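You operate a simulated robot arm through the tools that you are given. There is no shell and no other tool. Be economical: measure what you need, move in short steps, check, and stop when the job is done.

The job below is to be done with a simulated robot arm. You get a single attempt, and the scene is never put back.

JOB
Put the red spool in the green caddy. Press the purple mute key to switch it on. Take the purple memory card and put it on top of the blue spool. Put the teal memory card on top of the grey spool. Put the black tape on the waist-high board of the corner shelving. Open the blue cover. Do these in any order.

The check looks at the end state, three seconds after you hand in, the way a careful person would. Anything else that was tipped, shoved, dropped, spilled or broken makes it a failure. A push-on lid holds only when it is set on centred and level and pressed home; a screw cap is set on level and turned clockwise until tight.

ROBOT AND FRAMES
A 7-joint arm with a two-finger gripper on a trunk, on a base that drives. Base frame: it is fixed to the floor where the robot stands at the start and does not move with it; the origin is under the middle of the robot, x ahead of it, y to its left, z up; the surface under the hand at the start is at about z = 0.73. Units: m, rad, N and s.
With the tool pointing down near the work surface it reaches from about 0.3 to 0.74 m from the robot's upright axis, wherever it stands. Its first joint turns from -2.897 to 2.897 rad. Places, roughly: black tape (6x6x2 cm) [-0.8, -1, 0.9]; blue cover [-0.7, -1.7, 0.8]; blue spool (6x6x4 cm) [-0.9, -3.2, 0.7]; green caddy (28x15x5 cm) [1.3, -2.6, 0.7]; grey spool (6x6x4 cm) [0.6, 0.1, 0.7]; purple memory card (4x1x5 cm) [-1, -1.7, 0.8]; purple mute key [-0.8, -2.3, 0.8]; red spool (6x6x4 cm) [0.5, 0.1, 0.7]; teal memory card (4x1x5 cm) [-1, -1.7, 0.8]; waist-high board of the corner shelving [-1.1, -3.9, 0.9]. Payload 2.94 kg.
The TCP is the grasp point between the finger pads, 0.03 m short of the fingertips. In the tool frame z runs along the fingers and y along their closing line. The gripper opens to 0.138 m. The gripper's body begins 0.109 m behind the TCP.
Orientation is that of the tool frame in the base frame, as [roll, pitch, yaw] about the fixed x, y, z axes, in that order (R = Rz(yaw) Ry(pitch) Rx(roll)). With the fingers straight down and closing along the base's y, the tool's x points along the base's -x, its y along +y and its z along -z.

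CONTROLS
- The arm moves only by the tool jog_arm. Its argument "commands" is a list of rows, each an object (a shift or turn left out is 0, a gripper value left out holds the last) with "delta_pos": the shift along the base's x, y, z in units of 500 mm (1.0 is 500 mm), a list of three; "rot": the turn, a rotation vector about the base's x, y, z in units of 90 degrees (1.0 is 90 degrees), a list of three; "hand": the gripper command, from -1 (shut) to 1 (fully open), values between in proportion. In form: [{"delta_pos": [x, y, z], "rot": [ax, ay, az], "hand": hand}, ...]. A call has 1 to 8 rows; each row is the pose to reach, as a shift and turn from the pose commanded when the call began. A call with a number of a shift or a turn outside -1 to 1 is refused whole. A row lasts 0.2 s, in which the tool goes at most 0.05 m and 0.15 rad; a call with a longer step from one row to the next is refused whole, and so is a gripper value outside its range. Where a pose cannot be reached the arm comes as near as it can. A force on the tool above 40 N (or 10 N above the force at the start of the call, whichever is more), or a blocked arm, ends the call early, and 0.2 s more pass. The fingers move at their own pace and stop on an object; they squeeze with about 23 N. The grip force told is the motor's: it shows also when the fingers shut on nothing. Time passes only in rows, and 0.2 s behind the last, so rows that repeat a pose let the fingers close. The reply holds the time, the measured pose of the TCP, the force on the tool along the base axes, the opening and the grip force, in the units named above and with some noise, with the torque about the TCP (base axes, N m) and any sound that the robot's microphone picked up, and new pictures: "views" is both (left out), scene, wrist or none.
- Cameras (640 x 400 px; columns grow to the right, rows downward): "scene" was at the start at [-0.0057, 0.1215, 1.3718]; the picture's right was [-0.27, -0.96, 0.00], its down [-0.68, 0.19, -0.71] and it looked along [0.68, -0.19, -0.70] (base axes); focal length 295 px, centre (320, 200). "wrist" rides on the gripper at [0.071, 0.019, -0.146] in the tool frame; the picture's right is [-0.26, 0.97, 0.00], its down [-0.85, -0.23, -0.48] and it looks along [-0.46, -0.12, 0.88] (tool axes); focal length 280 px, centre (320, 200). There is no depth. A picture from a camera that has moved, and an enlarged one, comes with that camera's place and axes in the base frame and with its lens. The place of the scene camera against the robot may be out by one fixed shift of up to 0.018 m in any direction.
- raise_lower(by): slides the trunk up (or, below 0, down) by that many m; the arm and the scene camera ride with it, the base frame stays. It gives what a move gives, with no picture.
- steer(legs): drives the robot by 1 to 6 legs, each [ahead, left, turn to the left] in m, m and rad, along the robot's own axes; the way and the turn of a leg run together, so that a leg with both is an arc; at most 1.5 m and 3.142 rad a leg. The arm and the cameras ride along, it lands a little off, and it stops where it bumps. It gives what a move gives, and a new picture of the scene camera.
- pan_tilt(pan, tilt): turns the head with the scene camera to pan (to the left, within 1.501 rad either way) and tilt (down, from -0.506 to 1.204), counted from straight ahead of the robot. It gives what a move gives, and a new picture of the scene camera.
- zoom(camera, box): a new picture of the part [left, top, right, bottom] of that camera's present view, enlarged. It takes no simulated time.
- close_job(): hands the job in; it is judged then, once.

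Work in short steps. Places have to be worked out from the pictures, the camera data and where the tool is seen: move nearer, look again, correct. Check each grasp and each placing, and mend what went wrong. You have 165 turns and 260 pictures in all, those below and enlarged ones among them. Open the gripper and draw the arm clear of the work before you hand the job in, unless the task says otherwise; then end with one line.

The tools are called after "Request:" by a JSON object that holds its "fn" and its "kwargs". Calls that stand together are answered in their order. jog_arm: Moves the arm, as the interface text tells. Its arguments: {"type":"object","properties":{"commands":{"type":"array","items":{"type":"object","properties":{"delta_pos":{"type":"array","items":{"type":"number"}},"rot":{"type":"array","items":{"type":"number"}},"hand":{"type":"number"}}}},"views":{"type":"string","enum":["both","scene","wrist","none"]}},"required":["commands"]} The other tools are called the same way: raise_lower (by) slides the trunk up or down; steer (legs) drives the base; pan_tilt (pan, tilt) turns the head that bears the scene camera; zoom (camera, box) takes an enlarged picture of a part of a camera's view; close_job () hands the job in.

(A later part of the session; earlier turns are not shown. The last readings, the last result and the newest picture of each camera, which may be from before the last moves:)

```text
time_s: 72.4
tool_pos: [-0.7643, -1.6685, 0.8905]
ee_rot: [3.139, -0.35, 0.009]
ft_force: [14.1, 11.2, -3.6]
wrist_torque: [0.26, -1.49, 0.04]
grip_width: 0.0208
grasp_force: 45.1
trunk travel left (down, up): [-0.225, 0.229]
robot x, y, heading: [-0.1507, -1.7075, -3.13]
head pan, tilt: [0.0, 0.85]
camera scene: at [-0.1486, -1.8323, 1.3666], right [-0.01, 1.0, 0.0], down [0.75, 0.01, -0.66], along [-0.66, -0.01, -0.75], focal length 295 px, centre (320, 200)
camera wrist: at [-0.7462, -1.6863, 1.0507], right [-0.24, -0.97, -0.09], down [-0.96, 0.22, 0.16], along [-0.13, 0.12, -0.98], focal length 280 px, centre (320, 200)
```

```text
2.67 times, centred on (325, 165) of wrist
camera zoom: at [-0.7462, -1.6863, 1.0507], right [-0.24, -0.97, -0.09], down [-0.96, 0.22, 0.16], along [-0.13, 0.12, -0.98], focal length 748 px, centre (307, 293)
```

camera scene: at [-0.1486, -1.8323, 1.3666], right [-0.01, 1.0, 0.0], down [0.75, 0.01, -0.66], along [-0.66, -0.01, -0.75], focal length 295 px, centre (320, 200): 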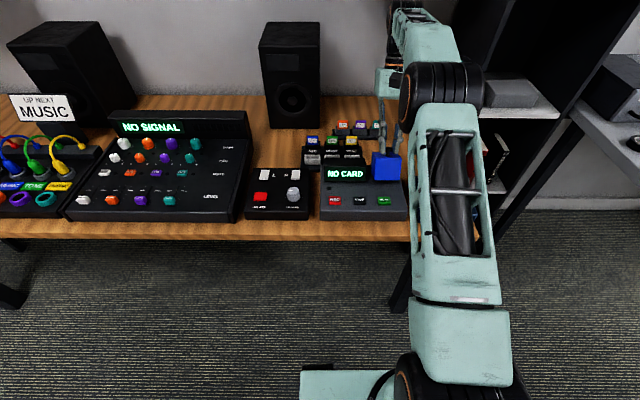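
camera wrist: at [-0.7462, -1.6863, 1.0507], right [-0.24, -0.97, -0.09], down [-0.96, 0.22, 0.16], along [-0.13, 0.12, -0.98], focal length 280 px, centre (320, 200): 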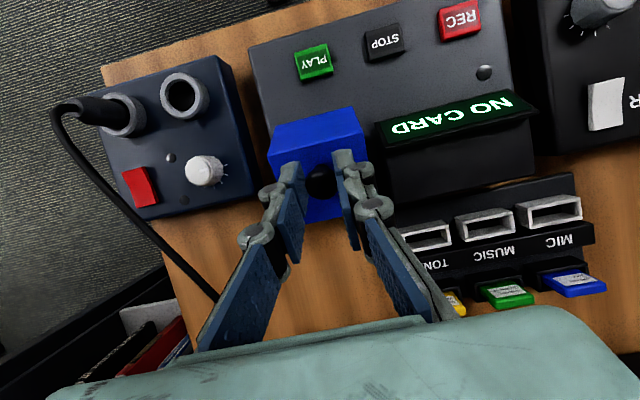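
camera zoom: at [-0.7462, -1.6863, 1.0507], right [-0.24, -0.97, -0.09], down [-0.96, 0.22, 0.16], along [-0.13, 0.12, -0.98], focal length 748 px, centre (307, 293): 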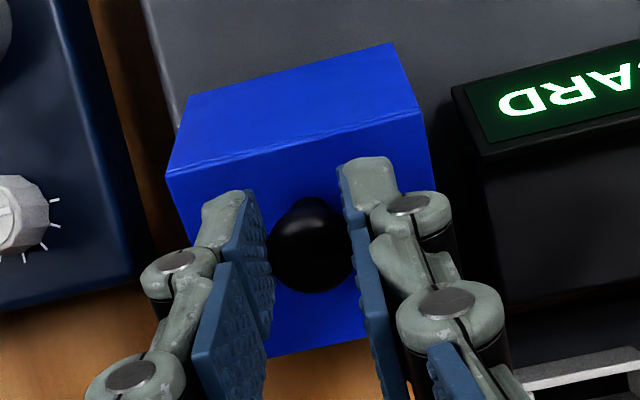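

The cover is rotating open, so I continue along the arc with more tool tilt.

Request:
{"fn": "jog_arm", "kwargs": {"commands": [{"delta_pos": [-0.017, 0, -0.001], "rot": [0, -0.07, 0], "hand": -1}, {"delta_pos": [-0.034, 0, -0.004], "rot": [0, -0.14, 0], "hand": -1}, {"delta_pos": [-0.05, 0, -0.008], "rot": [0, -0.21, 0], "hand": -1}, {"delta_pos": [-0.066, 0, -0.013], "rot": [0, -0.28, 0], "hand": -1}, {"delta_pos": [-0.081, 0, -0.02], "rot": [0, -0.34, 0], "hand": -1}, {"delta_pos": [-0.096, 0, -0.028], "rot": [0, -0.38, 0], "hand": -1}]}}

Request:
{"fn": "zoom", "kwargs": {"camera": "scene", "box": [355, 110, 425, 195]}}

```text
time_s: 73.2
tool_pos: [-0.7467, -1.668, 0.8924]
ee_rot: [3.131, -0.473, 0.03]
ft_force: [-5.8, 1.1, -20.7]
wrist_torque: [0.23, 0.25, -0.22]
grip_width: 0.0204
grasp_force: 45.4
out of reach, approached as far as the arm can: row 1, 2, 3
trunk travel left (down, up): [-0.225, 0.229]
robot x, y, heading: [-0.1456, -1.7092, -3.13]
head pan, tilt: [0.0, 0.85]
stopped in row 3: the force on the tool passed its limit at 96 N (the readings are from after the stop); the commanded pose is now the measured one
camera scene: at [-0.1525, -1.8328, 1.3659], right [-0.01, 1.0, 0.0], down [0.75, 0.01, -0.66], along [-0.66, -0.01, -0.75], focal length 295 px, centre (320, 200)
camera wrist: at [-0.7503, -1.6853, 1.0542], right [-0.21, -0.97, -0.11], down [-0.98, 0.21, 0.04], along [-0.01, 0.12, -0.99], focal length 280 px, centre (320, 200)
```

scene: 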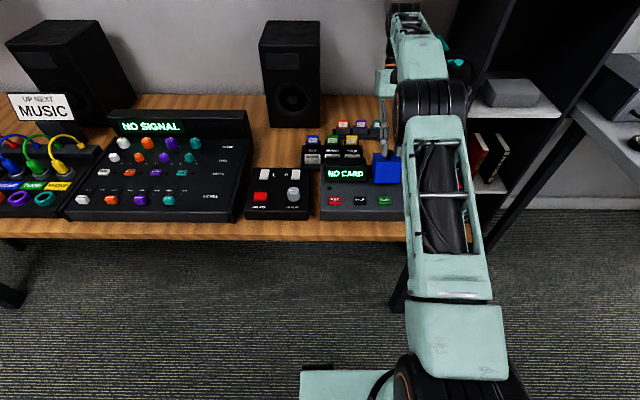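
wrist: 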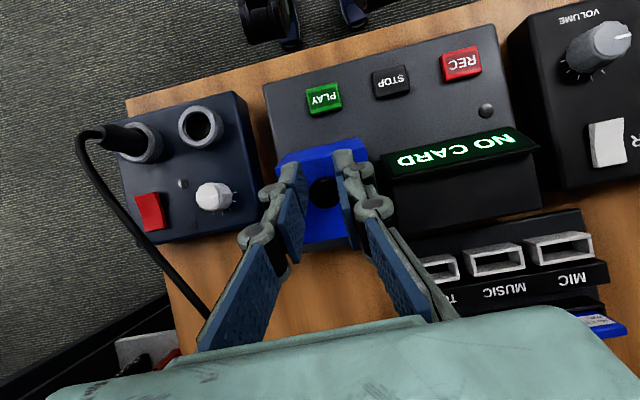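

```text
4.71 times, centred on (390, 152) of scene
camera zoom: at [-0.1525, -1.8328, 1.3659], right [-0.01, 1.0, 0.0], down [0.75, 0.01, -0.66], along [-0.66, -0.01, -0.75], focal length 1388 px, centre (-9, 424)
```

zoom: 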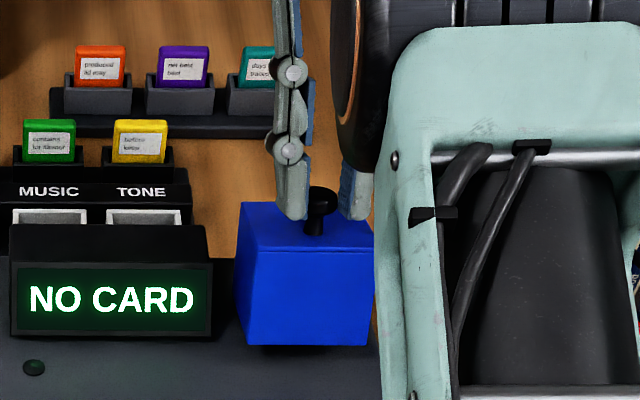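

The tilt ran past the arm's reach. Pushing will be simpler: I release, straighten the tool, and use closed fingers to push the front face backward.

Request:
{"fn": "jog_arm", "kwargs": {"commands": [{"delta_pos": [0, 0, 0], "hand": -0.35}, {"delta_pos": [0, 0, 0], "hand": -0.35}, {"delta_pos": [0, 0, 0.04], "rot": [0, 0.04, 0], "hand": -0.35}, {"delta_pos": [0.02, 0, 0.09], "rot": [0, 0.12, 0], "hand": -0.35}, {"delta_pos": [0.08, 0, 0.1], "rot": [0, 0.2, 0], "hand": -1}, {"delta_pos": [0.14, 0, 0.1], "rot": [0, 0.28, 0], "hand": -1}, {"delta_pos": [0.18, 0, 0.08], "rot": [0, 0.3, 0], "hand": -1}, {"delta_pos": [0.18, 0, 0.04], "rot": [0, 0.3, 0], "hand": -1}]}}

```text
time_s: 75.0
tool_pos: [-0.6566, -1.6684, 0.9171]
ee_rot: [-3.139, 0.001, 0.025]
ft_force: [0.8, 0.1, 0.1]
wrist_torque: [0.0, 0.03, 0.0]
grip_width: 0.0005
grasp_force: 22.7
trunk travel left (down, up): [-0.225, 0.229]
robot x, y, heading: [-0.1491, -1.7099, -3.131]
head pan, tilt: [0.0, 0.85]
camera scene: at [-0.1493, -1.8335, 1.3664], right [-0.01, 1.0, 0.0], down [0.75, 0.01, -0.66], along [-0.66, -0.01, -0.75], focal length 295 px, centre (320, 200)
camera wrist: at [-0.5842, -1.6866, 1.062], right [-0.24, -0.97, 0.0], down [-0.85, 0.21, 0.48], along [-0.46, 0.11, -0.88], focal length 280 px, centre (320, 200)
```

scene: 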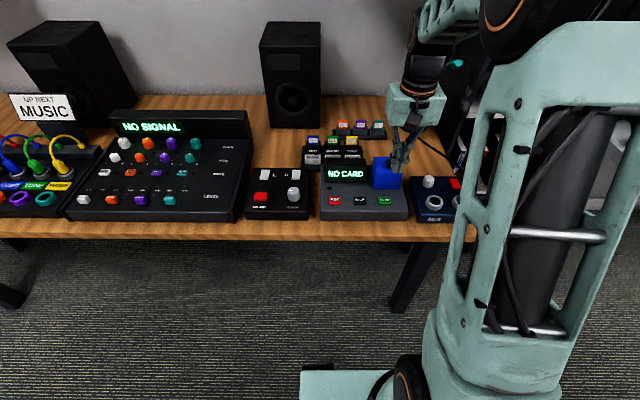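
wrist: 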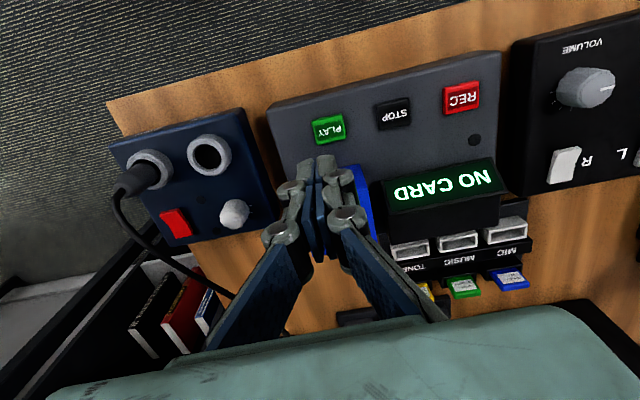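

The fingers are shut in front of the cover. I lower them to mid-face and push backward, rising slightly as it swings.

Request:
{"fn": "jog_arm", "kwargs": {"commands": [{"delta_pos": [0, 0, -0.06], "hand": -1}, {"delta_pos": [0, 0, -0.114], "hand": -1}, {"delta_pos": [-0.046, 0, -0.114], "hand": -1}, {"delta_pos": [-0.086, 0, -0.106], "hand": -1}, {"delta_pos": [-0.126, 0, -0.086], "hand": -1}, {"delta_pos": [-0.176, 0, -0.072], "hand": -1}, {"delta_pos": [-0.236, 0, -0.064], "hand": -1}]}}

Request:
{"fn": "zoom", "kwargs": {"camera": "scene", "box": [345, 110, 425, 205]}}

```text
time_s: 76.6
tool_pos: [-0.7759, -1.6681, 0.8922]
ee_rot: [-3.136, 0.011, 0.026]
ft_force: [-0.9, 0.0, 29.3]
wrist_torque: [0.02, -0.01, 0.08]
grip_width: 0.006
grasp_force: 28.5
trunk travel left (down, up): [-0.225, 0.229]
robot x, y, heading: [-0.1489, -1.7068, -3.13]
head pan, tilt: [0.0, 0.85]
camera scene: at [-0.1463, -1.8336, 1.3667], right [-0.01, 1.0, 0.0], down [0.75, 0.01, -0.66], along [-0.66, -0.01, -0.75], focal length 295 px, centre (320, 200)
camera wrist: at [-0.7019, -1.6854, 1.0368], right [-0.24, -0.97, 0.0], down [-0.85, 0.21, 0.49], along [-0.47, 0.12, -0.87], focal length 280 px, centre (320, 200)
```

scene: 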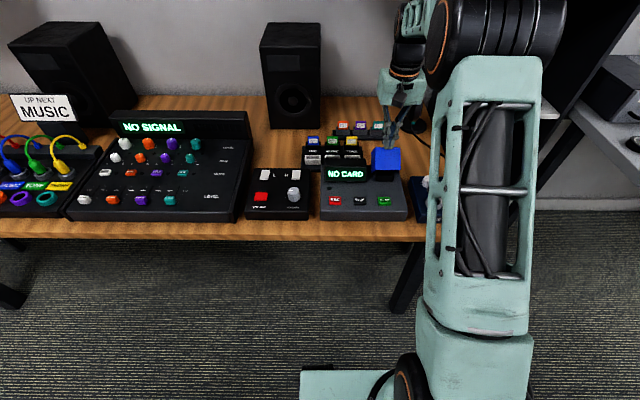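
wrist: 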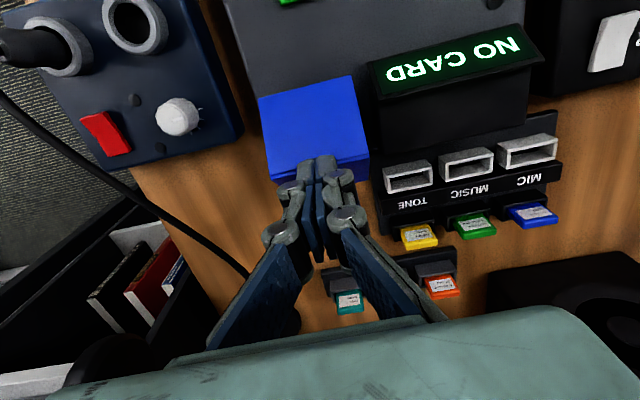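

```text
4.21 times, centred on (385, 158) of scene
camera zoom: at [-0.1463, -1.8336, 1.3667], right [-0.01, 1.0, 0.0], down [0.75, 0.01, -0.66], along [-0.66, -0.01, -0.75], focal length 1242 px, centre (46, 379)
```

zoom: 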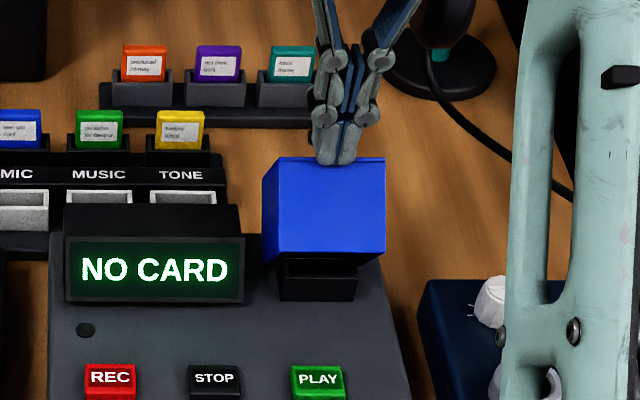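

It reached about 45° but the fingers rode up over the top edge. I'll back off in front and push again with the tips lower, so the edge can't slip underneath.

Request:
{"fn": "jog_arm", "kwargs": {"commands": [{"delta_pos": [0.02, 0, 0.06], "hand": -1}, {"delta_pos": [0.11, 0, 0.08], "hand": -1}, {"delta_pos": [0.2, 0, 0.06], "hand": -1}, {"delta_pos": [0.22, 0, -0.03], "hand": -1}, {"delta_pos": [0.22, 0, -0.05], "hand": -1}], "views": "none"}}

Request:
{"fn": "jog_arm", "kwargs": {"commands": [{"delta_pos": [-0.04, 0, 0], "hand": -1}, {"delta_pos": [-0.08, 0, 0], "hand": -1}, {"delta_pos": [-0.12, 0, 0], "hand": -1}, {"delta_pos": [-0.15, 0, 0], "hand": -1}, {"delta_pos": [-0.18, 0, 0], "hand": -1}, {"delta_pos": [-0.21, 0, 0.006], "hand": -1}, {"delta_pos": [-0.235, 0, 0.008], "hand": -1}]}}

Request:
{"fn": "zoom", "kwargs": {"camera": "scene", "box": [345, 110, 425, 205]}}

```text
time_s: 77.8
tool_pos: [-0.6625, -1.6678, 0.8607]
ee_rot: [-3.138, 0.002, 0.026]
ft_force: [-0.8, -0.3, 0.2]
wrist_torque: [0.01, 0.02, -0.01]
grip_width: 0.0
grasp_force: 28.2
trunk travel left (down, up): [-0.225, 0.229]
robot x, y, heading: [-0.145, -1.7072, -3.126]
head pan, tilt: [0.0, 0.85]
```

```text
time_s: 78.9
tool_pos: [-0.7484, -1.6682, 0.8722]
ee_rot: [-3.136, 0.021, 0.028]
ft_force: [2.7, -1.5, 18.6]
wrist_torque: [0.01, 0.23, 0.02]
grip_width: 0.0059
grasp_force: 28.5
trunk travel left (down, up): [-0.225, 0.229]
robot x, y, heading: [-0.15, -1.7082, -3.129]
head pan, tilt: [0.0, 0.85]
stopped in row 5: the force on the tool passed its limit at 42 N (the readings are from after the stop); the commanded pose is now the measured one
camera scene: at [-0.1468, -1.8337, 1.3664], right [-0.01, 1.0, 0.0], down [0.75, 0.01, -0.66], along [-0.66, -0.01, -0.75], focal length 295 px, centre (320, 200)
camera wrist: at [-0.6727, -1.6857, 1.0147], right [-0.24, -0.97, 0.0], down [-0.84, 0.21, 0.49], along [-0.48, 0.12, -0.87], focal length 280 px, centre (320, 200)
```

scene: 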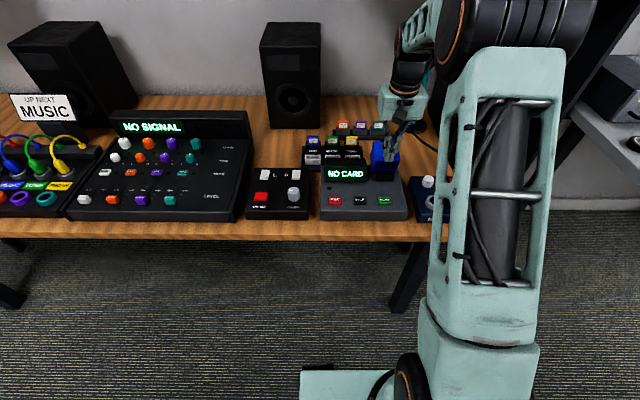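
wrist: 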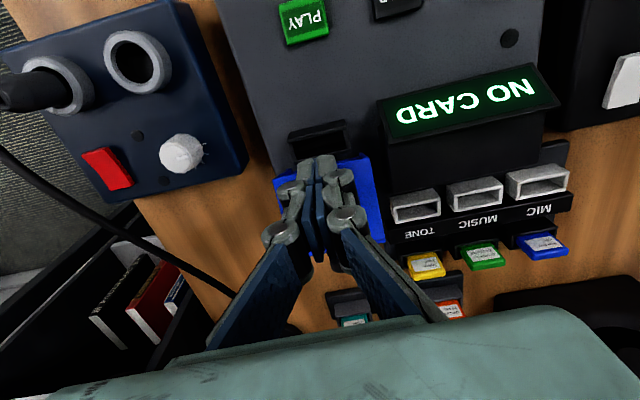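

```text
4.21 times, centred on (385, 158) of scene
camera zoom: at [-0.1468, -1.8337, 1.3664], right [-0.01, 1.0, 0.0], down [0.75, 0.01, -0.66], along [-0.66, -0.01, -0.75], focal length 1242 px, centre (46, 379)
```

zoom: 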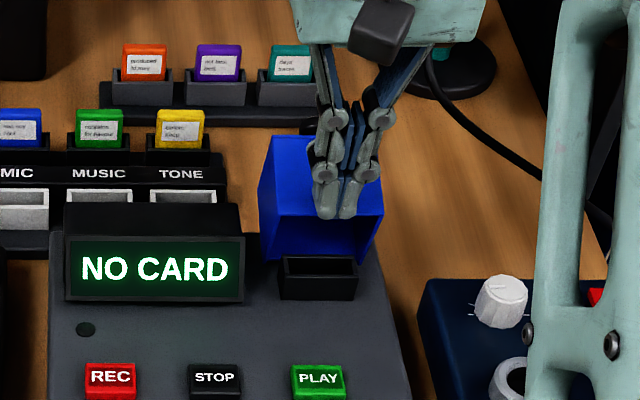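

The cover is now well past 45° with its hollow inside visible. I push a little further back and lift to see whether it stays.

Request:
{"fn": "jog_arm", "kwargs": {"commands": [{"delta_pos": [-0.02, 0, 0.008], "hand": -1}, {"delta_pos": [-0.05, 0, 0.015], "hand": -1}, {"delta_pos": [-0.08, 0, 0.015], "hand": -1}, {"delta_pos": [-0.06, 0, 0.08], "hand": -1}, {"delta_pos": [0, 0, 0.15], "hand": -1}, {"delta_pos": [0.08, 0, 0.18], "hand": -1}, {"delta_pos": [0.16, 0, 0.2], "hand": -1}]}}

Request:
{"fn": "zoom", "kwargs": {"camera": "scene", "box": [345, 110, 425, 205]}}

```text
time_s: 80.5
tool_pos: [-0.6666, -1.6667, 0.969]
ee_rot: [-3.137, 0.014, 0.025]
ft_force: [-0.9, 0.8, -0.9]
wrist_torque: [0.0, -0.04, 0.0]
grip_width: 0.0001
grasp_force: 28.0
trunk travel left (down, up): [-0.225, 0.229]
robot x, y, heading: [-0.1489, -1.7067, -3.128]
head pan, tilt: [0.0, 0.85]
camera scene: at [-0.149, -1.8335, 1.3663], right [-0.01, 1.0, 0.0], down [0.75, 0.01, -0.66], along [-0.66, -0.01, -0.75], focal length 295 px, centre (320, 200)
camera wrist: at [-0.5926, -1.6845, 1.1131], right [-0.24, -0.97, 0.0], down [-0.85, 0.21, 0.49], along [-0.47, 0.12, -0.87], focal length 280 px, centre (320, 200)
```

scene: 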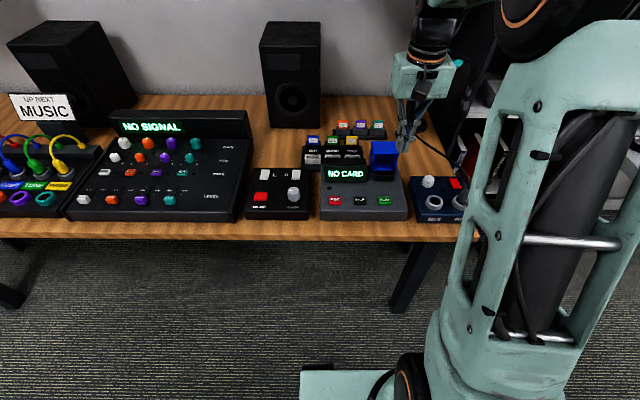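
wrist: 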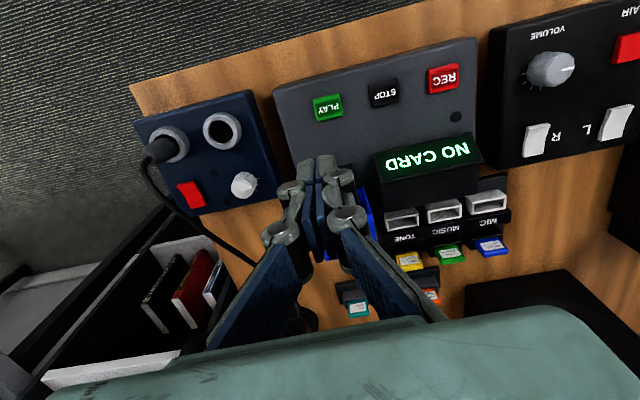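

```text
4.21 times, centred on (385, 158) of scene
camera zoom: at [-0.149, -1.8335, 1.3663], right [-0.01, 1.0, 0.0], down [0.75, 0.01, -0.66], along [-0.66, -0.01, -0.75], focal length 1242 px, centre (46, 379)
```

zoom: 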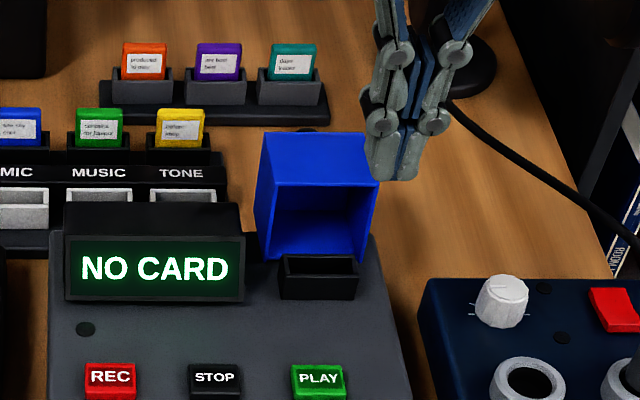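

It stays open at roughly 90°. I'll nudge the upper edge a bit further with a gentle low push to make sure it's fully open.

Request:
{"fn": "jog_arm", "kwargs": {"commands": [{"delta_pos": [-0.05, 0, -0.08], "hand": -1}, {"delta_pos": [-0.08, 0, -0.16], "hand": -1}, {"delta_pos": [-0.08, 0, -0.206], "hand": -1}, {"delta_pos": [-0.12, 0, -0.206], "hand": -1}, {"delta_pos": [-0.15, 0, -0.206], "hand": -1}, {"delta_pos": [-0.18, 0, -0.206], "hand": -1}, {"delta_pos": [-0.2, 0, -0.206], "hand": -1}]}}

Request:
{"fn": "zoom", "kwargs": {"camera": "scene", "box": [345, 110, 425, 205]}}

```text
time_s: 82.1
tool_pos: [-0.7595, -1.6667, 0.8638]
ee_rot: [-3.138, -0.004, 0.024]
ft_force: [36.2, 0.9, 4.2]
wrist_torque: [-0.04, -0.75, -0.15]
grip_width: 0.006
grasp_force: 28.4
trunk travel left (down, up): [-0.225, 0.229]
robot x, y, heading: [-0.1475, -1.7097, -3.127]
head pan, tilt: [0.0, 0.85]
camera scene: at [-0.1448, -1.8334, 1.3664], right [-0.01, 1.0, 0.0], down [0.75, 0.01, -0.66], along [-0.66, -0.01, -0.75], focal length 295 px, centre (320, 200)
camera wrist: at [-0.6886, -1.6855, 1.0096], right [-0.24, -0.97, 0.0], down [-0.85, 0.21, 0.48], along [-0.46, 0.12, -0.88], focal length 280 px, centre (320, 200)
```

scene: 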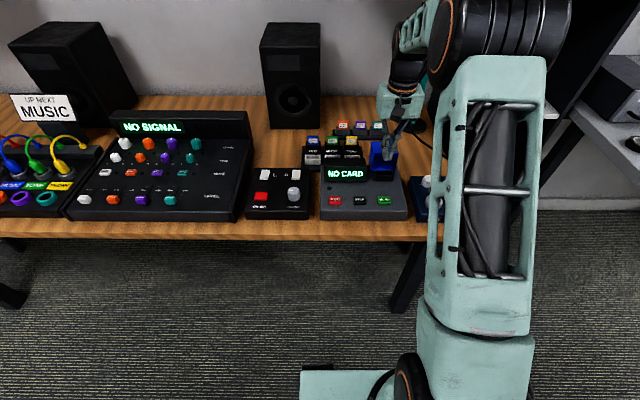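
wrist: 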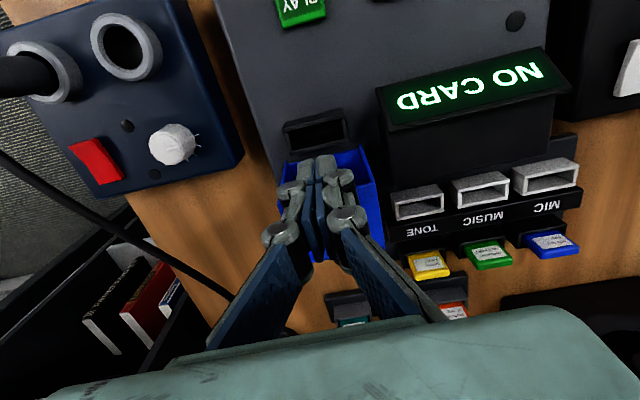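

```text
4.21 times, centred on (385, 158) of scene
camera zoom: at [-0.1448, -1.8334, 1.3664], right [-0.01, 1.0, 0.0], down [0.75, 0.01, -0.66], along [-0.66, -0.01, -0.75], focal length 1242 px, centre (46, 379)
```

zoom: 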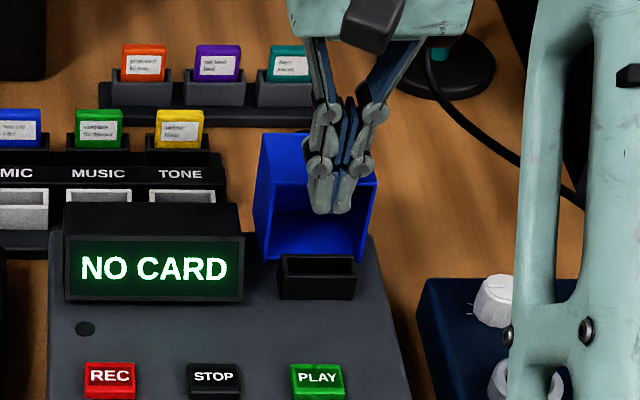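

It's firmly against its stop now (36 N), so the cover is fully open. I'll raise the arm, then drive 0.13 m closer to reach the cards at x ≈ -0.97.

Request:
{"fn": "jog_arm", "kwargs": {"commands": [{"delta_pos": [0.06, 0, 0.0], "hand": -1}, {"delta_pos": [0.1, 0, 0.06], "hand": -1}, {"delta_pos": [0.16, 0, 0.14], "hand": -1}, {"delta_pos": [0.2, 0, 0.22], "hand": -1}, {"delta_pos": [0.24, 0, 0.3], "hand": -1}, {"delta_pos": [0.24, 0, 0.36], "hand": -1}], "views": "none"}}

Request:
{"fn": "steer", "kwargs": {"legs": [[0.14, 0.0, 0]]}}

Request:
{"fn": "zoom", "kwargs": {"camera": "scene", "box": [280, 60, 460, 200]}}

```text
time_s: 83.5
tool_pos: [-0.6468, -1.6671, 1.0433]
ee_rot: [-3.138, 0.011, 0.025]
ft_force: [0.0, 0.0, 0.3]
wrist_torque: [0.02, 0.01, 0.0]
grip_width: 0.0002
grasp_force: 28.5
trunk travel left (down, up): [-0.225, 0.229]
robot x, y, heading: [-0.149, -1.7081, -3.13]
head pan, tilt: [0.0, 0.85]
```

```text
time_s: 84.8
tool_pos: [-0.7864, -1.6676, 1.044]
ee_rot: [-3.138, 0.011, 0.024]
ft_force: [0.9, -0.8, -0.4]
wrist_torque: [0.0, 0.01, 0.0]
grip_width: 0.0
grasp_force: 28.2
trunk travel left (down, up): [-0.225, 0.229]
robot x, y, heading: [-0.2893, -1.7093, -3.13]
head pan, tilt: [0.0, 0.85]
camera scene: at [-0.289, -1.835, 1.3664], right [-0.01, 1.0, 0.0], down [0.75, 0.01, -0.66], along [-0.66, -0.01, -0.75], focal length 295 px, centre (320, 200)
```

scene: 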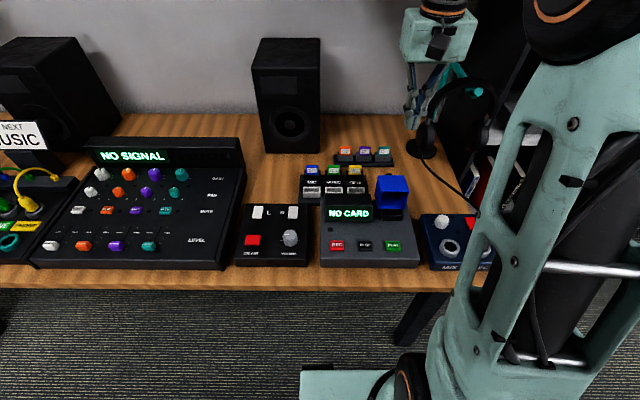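

```text
2.86 times, centred on (370, 130) of scene
camera zoom: at [-0.289, -1.835, 1.3664], right [-0.01, 1.0, 0.0], down [0.75, 0.01, -0.66], along [-0.66, -0.01, -0.75], focal length 843 px, centre (177, 400)
```

zoom: 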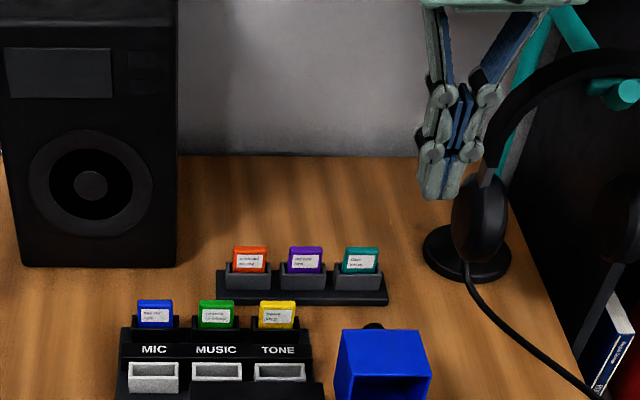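

I place the teal card at about (-0.973, -1.656) with its label centre at z ≈ 0.80, and the purple one about 4.6 cm to its side. I'll turn the gripper 90° so it closes across the card thickness and move above.

Request:
{"fn": "jog_arm", "kwargs": {"commands": [{"delta_pos": [-0.04, 0, 0], "rot": [0, 0, -0.094], "hand": -0.4}, {"delta_pos": [-0.08, 0, 0], "rot": [0, 0, -0.188], "hand": -0.4}, {"delta_pos": [-0.12, 0.005, 0], "rot": [0, 0, -0.282], "hand": -0.4}, {"delta_pos": [-0.16, 0.008, 0], "rot": [0, 0, -0.376], "hand": -0.4}, {"delta_pos": [-0.2, 0.012, 0], "rot": [0, 0, -0.47], "hand": -0.4}, {"delta_pos": [-0.24, 0.016, 0], "rot": [0, 0, -0.564], "hand": -0.4}, {"delta_pos": [-0.28, 0.02, 0], "rot": [0, 0, -0.658], "hand": -0.4}, {"delta_pos": [-0.32, 0.022, 0], "rot": [0, 0, -0.75], "hand": -0.4}], "views": "none"}}

Request:
{"fn": "jog_arm", "kwargs": {"commands": [{"delta_pos": [-0.02, 0, -0.03], "rot": [0, 0, -0.09]}, {"delta_pos": [-0.04, 0, -0.06], "rot": [0, 0, -0.18]}, {"delta_pos": [-0.047, 0, -0.09], "rot": [0, -0.007, -0.27]}, {"delta_pos": [-0.047, 0, -0.12], "rot": [0, -0.007, -0.27]}]}}

```text
time_s: 86.6
tool_pos: [-0.9334, -1.6608, 1.0459]
ee_rot: [-3.127, 0.005, -1.095]
ft_force: [11.9, -2.3, -1.9]
wrist_torque: [0.41, 2.09, 0.09]
grip_width: 0.0414
grasp_force: 0.1
trunk travel left (down, up): [-0.225, 0.229]
robot x, y, heading: [-0.2895, -1.7137, -3.133]
head pan, tilt: [0.0, 0.85]
stopped in row 8: the force on the tool passed its limit at 61 N (the readings are from after the stop); the commanded pose is now the measured one
```

```text
time_s: 87.0
tool_pos: [-0.9348, -1.6663, 1.0462]
ee_rot: [-3.136, 0.006, -1.184]
ft_force: [39.1, -6.3, 2.0]
wrist_torque: [0.99, 6.82, 0.01]
grip_width: 0.0414
grasp_force: 0.0
trunk travel left (down, up): [-0.225, 0.229]
robot x, y, heading: [-0.2852, -1.7082, -3.128]
head pan, tilt: [0.0, 0.85]
stopped in row 1: the force on the tool passed its limit at 48 N (the readings are from after the stop); the commanded pose is now the measured one
camera scene: at [-0.2808, -1.8363, 1.3662], right [-0.01, 1.0, 0.0], down [0.75, 0.01, -0.66], along [-0.66, -0.01, -0.75], focal length 295 px, centre (320, 200)
camera wrist: at [-0.9257, -1.7403, 1.1899], right [-0.99, -0.12, 0.0], down [-0.11, 0.87, 0.48], along [-0.06, 0.48, -0.88], focal length 280 px, centre (320, 200)
```

scene: 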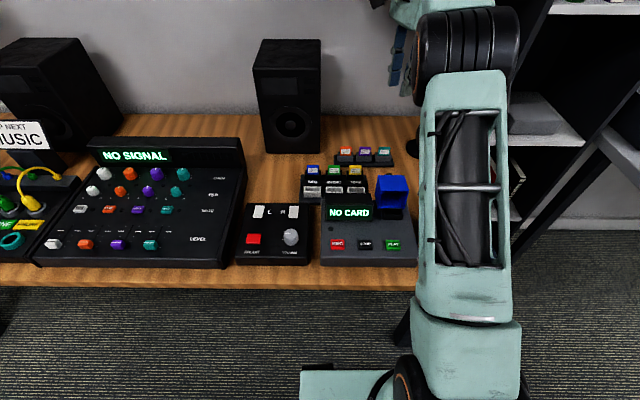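
wrist: 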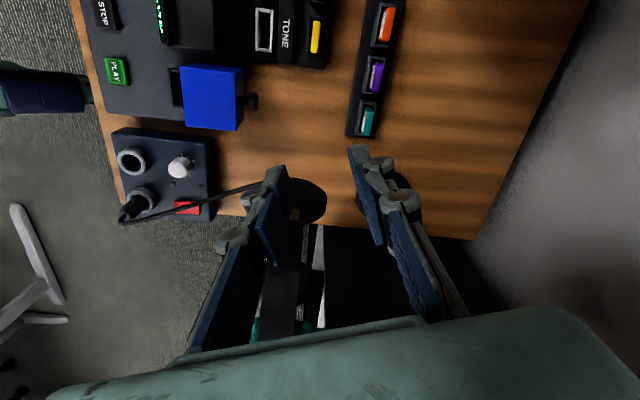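

Something was struck near x ≈ -0.93 at this height, likely the wall shelf. I back off and look up.

Request:
{"fn": "jog_arm", "kwargs": {"commands": [{"delta_pos": [0.06, 0, 0]}, {"delta_pos": [0.14, 0, 0]}, {"delta_pos": [0.2, 0, 0]}], "views": "none"}}

Request:
{"fn": "pan_tilt", "kwargs": {"pan": -0.15, "tilt": 0.25}}

```text
time_s: 87.8
tool_pos: [-0.8392, -1.6642, 1.0394]
ee_rot: [-3.134, 0.004, -1.187]
ft_force: [-0.2, -0.3, -0.4]
wrist_torque: [-0.02, -0.02, 0.0]
grip_width: 0.0414
grasp_force: 0.0
trunk travel left (down, up): [-0.225, 0.229]
robot x, y, heading: [-0.2883, -1.7066, -3.131]
head pan, tilt: [0.0, 0.85]
```

```text
time_s: 88.8
tool_pos: [-0.8407, -1.6633, 1.0398]
ee_rot: [-3.133, 0.004, -1.187]
ft_force: [0.2, 0.1, 0.4]
wrist_torque: [0.02, 0.01, -0.01]
grip_width: 0.0416
grasp_force: 0.1
trunk travel left (down, up): [-0.225, 0.229]
robot x, y, heading: [-0.2862, -1.7102, -3.123]
head pan, tilt: [-0.15, 0.25]
camera scene: at [-0.3025, -1.8214, 1.4194], right [0.14, 0.99, 0.0], down [0.25, -0.03, -0.97], along [-0.96, 0.13, -0.25], focal length 295 px, centre (320, 200)
```

scene: 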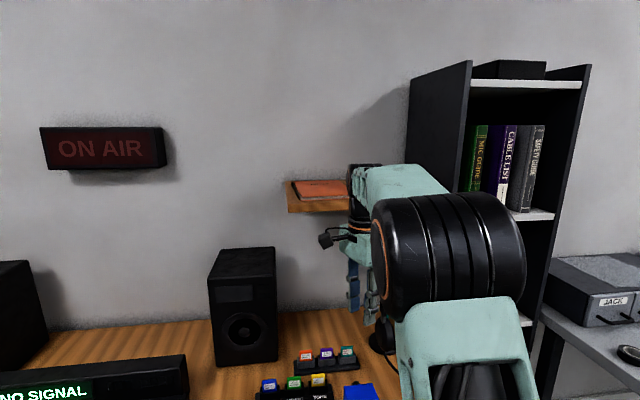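

The wall shelf (z ≈ 1.2) overhangs the cards. I'll descend at x ≈ -0.895, clear of the shelf, then slide in underneath at low height.

Request:
{"fn": "jog_arm", "kwargs": {"commands": [{"delta_pos": [-0.03, 0.005, -0.04], "rot": [0, 0, -0.085]}, {"delta_pos": [-0.06, 0.01, -0.1], "rot": [0, 0, -0.17]}, {"delta_pos": [-0.08, 0.014, -0.17], "rot": [0, 0, -0.244]}, {"delta_pos": [-0.1, 0.014, -0.25], "rot": [0, 0, -0.244]}, {"delta_pos": [-0.11, 0.014, -0.33], "rot": [0, 0, -0.244]}, {"delta_pos": [-0.11, 0.014, -0.33], "rot": [0, 0, -0.244]}]}}

```text
time_s: 90.2
tool_pos: [-0.8974, -1.6577, 0.8726]
ee_rot: [-3.134, 0.004, -1.573]
ft_force: [-0.7, 1.2, -0.3]
wrist_torque: [0.02, -0.03, 0.0]
grip_width: 0.0413
grasp_force: 0.0
trunk travel left (down, up): [-0.225, 0.229]
robot x, y, heading: [-0.2882, -1.7076, -3.128]
head pan, tilt: [-0.15, 0.25]
camera scene: at [-0.3027, -1.8214, 1.4195], right [0.14, 0.99, 0.0], down [0.24, -0.03, -0.97], along [-0.96, 0.13, -0.25], focal length 295 px, centre (320, 200)
camera wrist: at [-0.9176, -1.7288, 1.0173], right [-0.97, 0.26, -0.01], down [0.23, 0.85, 0.48], along [0.13, 0.46, -0.88], focal length 280 px, centre (320, 200)
```

scene: 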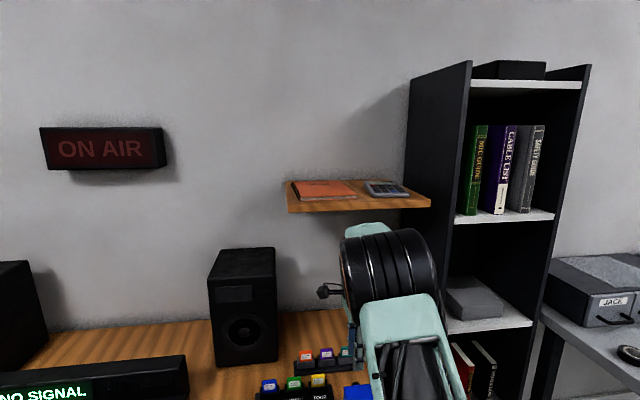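
wrist: 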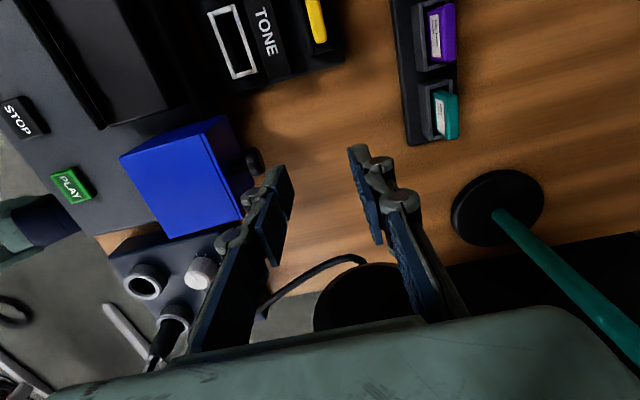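

Shelf items are undisturbed. The teal card sits near (-0.99, -1.664), so I slide in above it at low height and check alignment.

Request:
{"fn": "jog_arm", "kwargs": {"commands": [{"delta_pos": [-0.06, -0.004, 0]}, {"delta_pos": [-0.12, -0.01, 0]}, {"delta_pos": [-0.176, -0.012, 0]}, {"delta_pos": [-0.176, -0.012, 0]}], "views": "wrist"}}

Request:
{"fn": "zoom", "kwargs": {"camera": "wrist", "box": [240, 20, 440, 220]}}

Request:
{"fn": "pan_tilt", "kwargs": {"pan": 0.2, "tilt": 0.65}}

Request:
{"fn": "zoom", "kwargs": {"camera": "scene", "box": [350, 60, 480, 150]}}

```text
time_s: 91.2
tool_pos: [-0.9853, -1.6639, 0.8745]
ee_rot: [-3.131, 0.004, -1.569]
ft_force: [-0.9, 0.7, 0.1]
wrist_torque: [-0.02, -0.03, -0.03]
grip_width: 0.0413
grasp_force: 0.0
trunk travel left (down, up): [-0.225, 0.229]
robot x, y, heading: [-0.2863, -1.7077, -3.128]
head pan, tilt: [-0.15, 0.25]
camera wrist: at [-1.0054, -1.7352, 1.0183], right [-0.97, 0.26, -0.01], down [0.22, 0.85, 0.48], along [0.13, 0.46, -0.88], focal length 280 px, centre (320, 200)
```

wrist: 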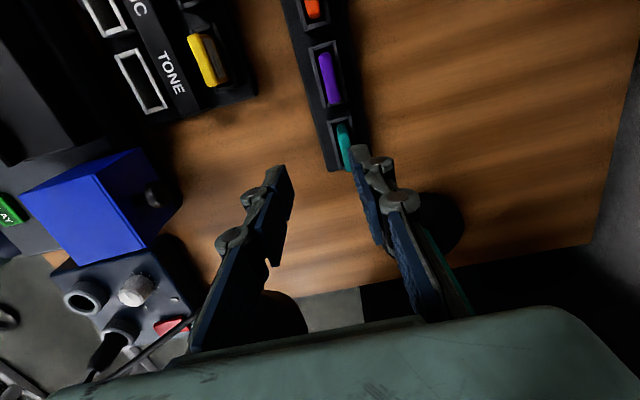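

```text
2.00 times, centred on (340, 120) of wrist
camera zoom: at [-1.0054, -1.7352, 1.0183], right [-0.97, 0.26, -0.01], down [0.22, 0.85, 0.48], along [0.13, 0.46, -0.88], focal length 561 px, centre (280, 360)
```

zoom: 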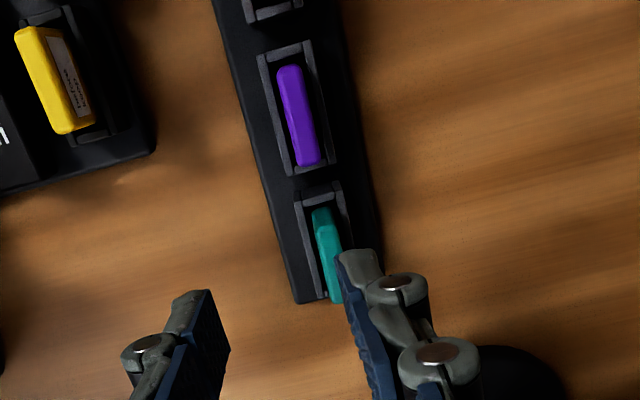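

```text
time_s: 92.1
tool_pos: [-0.984, -1.6637, 0.874]
ee_rot: [-3.131, 0.003, -1.569]
ft_force: [0.0, -0.3, -0.9]
wrist_torque: [0.0, -0.04, 0.01]
grip_width: 0.0413
grasp_force: 0.1
trunk travel left (down, up): [-0.225, 0.229]
robot x, y, heading: [-0.2889, -1.7069, -3.129]
head pan, tilt: [0.201, 0.649]
camera scene: at [-0.2949, -1.8526, 1.383], right [-0.21, 0.98, 0.0], down [0.59, 0.13, -0.8], along [-0.78, -0.17, -0.6], focal length 295 px, centre (320, 200)
```

scene: 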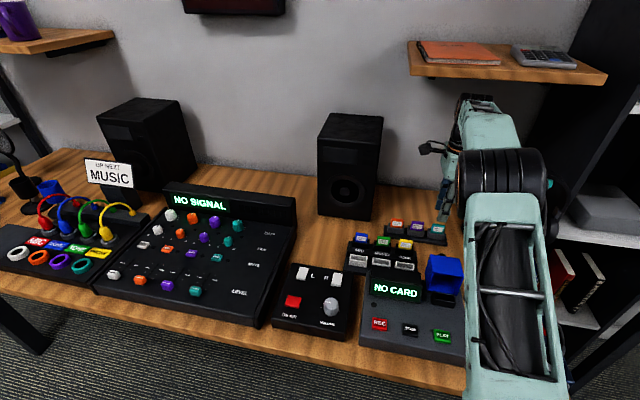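

```text
4.44 times, centred on (415, 105) of scene
camera zoom: at [-0.2949, -1.8526, 1.383], right [-0.21, 0.98, 0.0], down [0.59, 0.13, -0.8], along [-0.78, -0.17, -0.6], focal length 1311 px, centre (-102, 622)
```

zoom: 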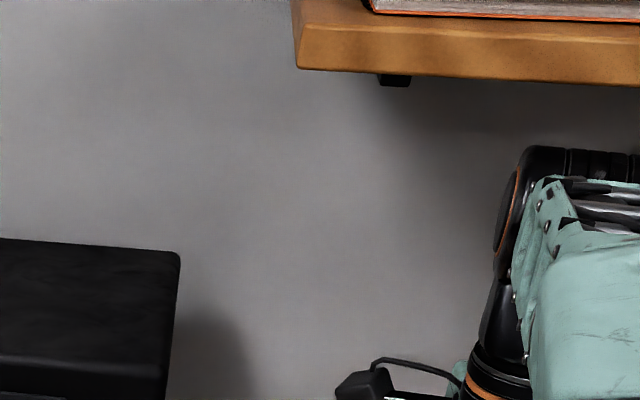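

Combining the wrist rays, the teal card top is at about (-1.006, -1.660, 0.79). I shift 2 cm, come down to z ≈ 0.803 and look before closing.

Request:
{"fn": "jog_arm", "kwargs": {"commands": [{"delta_pos": [-0.042, 0.008, 0]}, {"delta_pos": [-0.042, 0.008, -0.05]}, {"delta_pos": [-0.042, 0.008, -0.1]}, {"delta_pos": [-0.042, 0.008, -0.1]}], "views": "wrist"}}

Request:
{"fn": "zoom", "kwargs": {"camera": "wrist", "box": [240, 50, 440, 250]}}

```text
time_s: 93.1
tool_pos: [-1.0064, -1.6579, 0.8244]
ee_rot: [-3.135, 0.002, -1.569]
ft_force: [-0.7, 0.5, 0.6]
wrist_torque: [0.0, -0.03, 0.0]
grip_width: 0.0411
grasp_force: 0.0
trunk travel left (down, up): [-0.225, 0.229]
robot x, y, heading: [-0.2912, -1.7097, -3.132]
head pan, tilt: [0.201, 0.649]
camera wrist: at [-1.0261, -1.7304, 0.9685], right [-0.97, 0.26, -0.01], down [0.23, 0.85, 0.48], along [0.13, 0.46, -0.88], focal length 280 px, centre (320, 200)
```

wrist: 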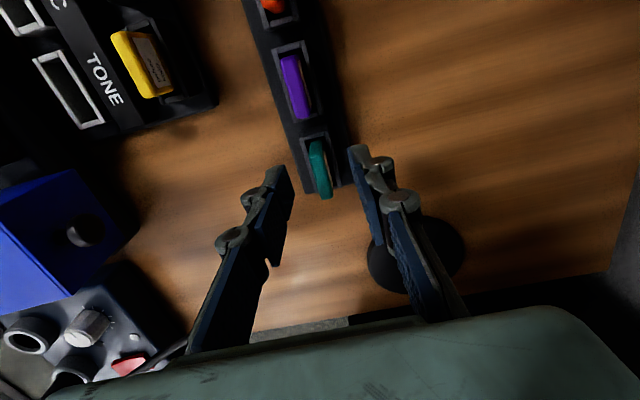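

```text
2.00 times, centred on (340, 150) of wrist
camera zoom: at [-1.0261, -1.7304, 0.9685], right [-0.97, 0.26, -0.01], down [0.23, 0.85, 0.48], along [0.13, 0.46, -0.88], focal length 561 px, centre (280, 300)
```

zoom: 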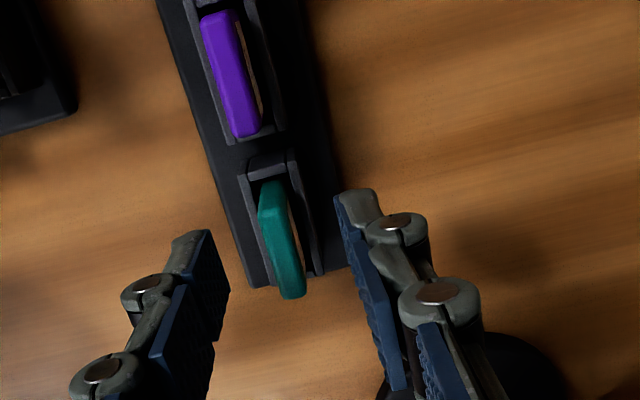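

The card lies centred between the fingers. I lower by 2 cm and close.

Request:
{"fn": "jog_arm", "kwargs": {"commands": [{"delta_pos": [0, -0.002, -0.02]}, {"delta_pos": [0, -0.002, -0.042]}, {"delta_pos": [0, -0.002, -0.042], "hand": -1}, {"delta_pos": [0, -0.002, -0.042], "hand": -1}, {"delta_pos": [0, -0.002, -0.042], "hand": -1}], "views": "wrist"}}

Request:
{"fn": "zoom", "kwargs": {"camera": "wrist", "box": [240, 50, 440, 250]}}

```text
time_s: 94.3
tool_pos: [-1.0041, -1.6599, 0.804]
ee_rot: [-3.133, 0.005, -1.57]
ft_force: [0.3, 0.7, 1.0]
wrist_torque: [0.03, -0.01, 0.02]
grip_width: 0.0088
grasp_force: 22.9
trunk travel left (down, up): [-0.225, 0.229]
robot x, y, heading: [-0.2884, -1.7125, -3.127]
head pan, tilt: [0.201, 0.649]
camera wrist: at [-1.0244, -1.7312, 0.9479], right [-0.97, 0.26, -0.01], down [0.23, 0.85, 0.48], along [0.13, 0.46, -0.88], focal length 280 px, centre (320, 200)
```

wrist: 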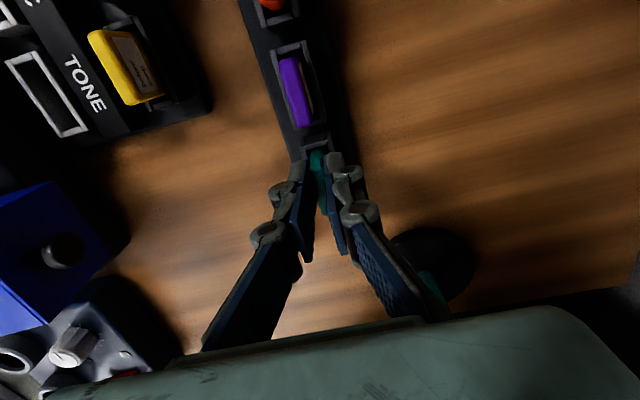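

```text
2.00 times, centred on (340, 150) of wrist
camera zoom: at [-1.0244, -1.7312, 0.9479], right [-0.97, 0.26, -0.01], down [0.23, 0.85, 0.48], along [0.13, 0.46, -0.88], focal length 561 px, centre (280, 300)
```

zoom: 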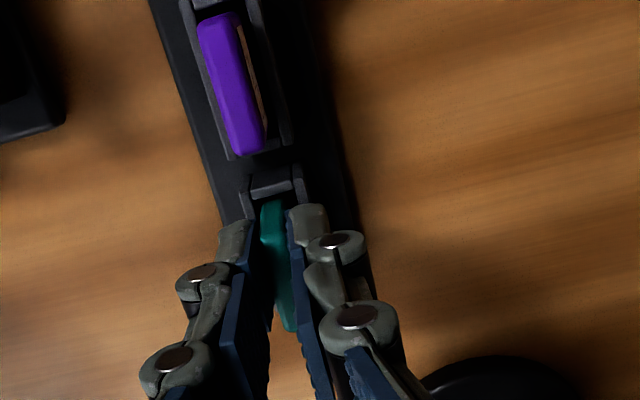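

The card is gripped at 8.8 mm. I lift it straight out, retreat from under the shelf, then rise.

Request:
{"fn": "jog_arm", "kwargs": {"commands": [{"delta_pos": [0, 0, 0.05], "hand": -1}, {"delta_pos": [0, 0, 0.11], "hand": -1}, {"delta_pos": [0.06, 0, 0.12], "hand": -1}, {"delta_pos": [0.14, 0, 0.13], "hand": -1}, {"delta_pos": [0.2, 0, 0.15], "hand": -1}, {"delta_pos": [0.22, 0, 0.23], "hand": -1}, {"delta_pos": [0.23, 0, 0.32], "hand": -1}, {"delta_pos": [0.25, 0, 0.41], "hand": -1}], "views": "wrist"}}

```text
time_s: 96.1
tool_pos: [-0.8793, -1.6623, 1.0098]
ee_rot: [-3.132, 0.003, -1.569]
ft_force: [0.0, -0.6, 0.4]
wrist_torque: [0.01, 0.01, -0.04]
grip_width: 0.0089
grasp_force: 23.1
trunk travel left (down, up): [-0.225, 0.229]
robot x, y, heading: [-0.2878, -1.712, -3.127]
head pan, tilt: [0.201, 0.649]
camera wrist: at [-0.8997, -1.7331, 1.1547], right [-0.97, 0.26, -0.01], down [0.23, 0.85, 0.48], along [0.13, 0.46, -0.88], focal length 280 px, centre (320, 200)
```

wrist: 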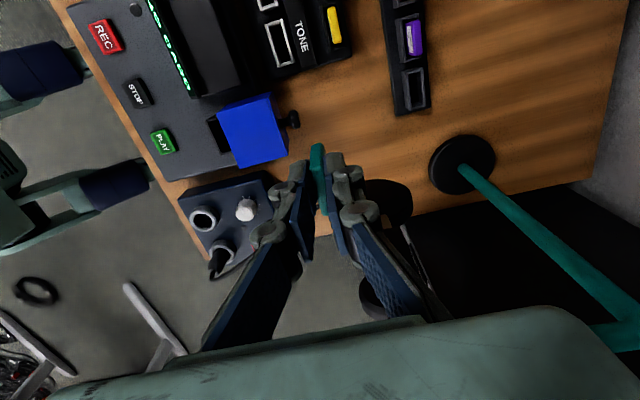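

The teal card is out cleanly. I pull in, back off, turn around and drive to the first desk for the grey spool.

Request:
{"fn": "jog_arm", "kwargs": {"commands": [{"delta_pos": [0.08, 0, 0.02], "hand": -1}, {"delta_pos": [0.16, 0, 0.04], "hand": -1}, {"delta_pos": [0.24, 0, 0.06], "hand": -1}, {"delta_pos": [0.3, 0, 0.06], "hand": -1}], "views": "none"}}

Request:
{"fn": "steer", "kwargs": {"legs": [[-0.15, 0, 0], [0, 0, 3.13], [0, 1.5, 0], [0.1, 0.2, 0]]}}

Request:
{"fn": "pan_tilt", "kwargs": {"pan": -0.1, "tilt": 0.85}}

```text
time_s: 97.1
tool_pos: [-0.7285, -1.6622, 1.038]
ee_rot: [-3.132, 0.001, -1.568]
ft_force: [-0.1, -0.4, 0.2]
wrist_torque: [0.0, 0.01, -0.02]
grip_width: 0.0089
grasp_force: 22.9
trunk travel left (down, up): [-0.225, 0.229]
robot x, y, heading: [-0.2858, -1.7106, -3.128]
head pan, tilt: [0.201, 0.649]
```

```text
time_s: 120.5
tool_pos: [0.4139, -0.084, 1.0393]
ee_rot: [-3.134, 0.005, 1.555]
ft_force: [-0.4, -0.6, -0.8]
wrist_torque: [0.0, 0.0, -0.01]
grip_width: 0.009
grasp_force: 22.9
trunk travel left (down, up): [-0.225, 0.229]
robot x, y, heading: [-0.0275, -0.032, -0.003]
head pan, tilt: [0.201, 0.649]
camera scene: at [-0.0261, 0.1309, 1.383], right [0.19, -0.98, 0.0], down [-0.59, -0.12, -0.8], along [0.78, 0.15, -0.6], focal length 295 px, centre (320, 200)
```

scene: 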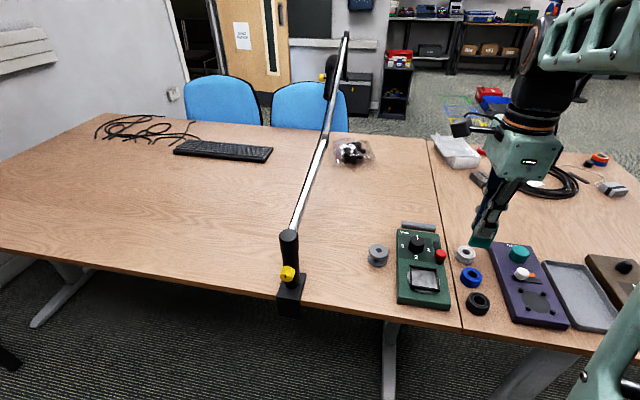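

```text
time_s: 121.3
tool_pos: [0.4135, -0.0845, 1.0392]
ee_rot: [-3.133, 0.004, 1.555]
ft_force: [-0.6, 0.5, -0.1]
wrist_torque: [0.01, 0.01, -0.01]
grip_width: 0.0084
grasp_force: 23.2
trunk travel left (down, up): [-0.225, 0.229]
robot x, y, heading: [-0.031, -0.0286, -0.009]
head pan, tilt: [-0.099, 0.85]
camera scene: at [-0.0334, 0.1059, 1.3664], right [-0.1, -0.99, 0.0], down [-0.75, 0.08, -0.66], along [0.66, -0.07, -0.75], focal length 295 px, centre (320, 200)
```

scene: 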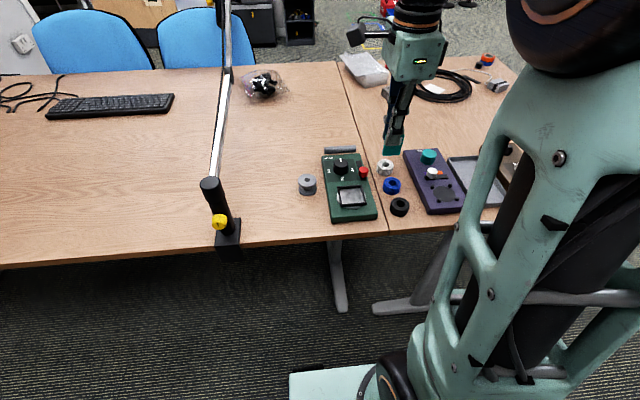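

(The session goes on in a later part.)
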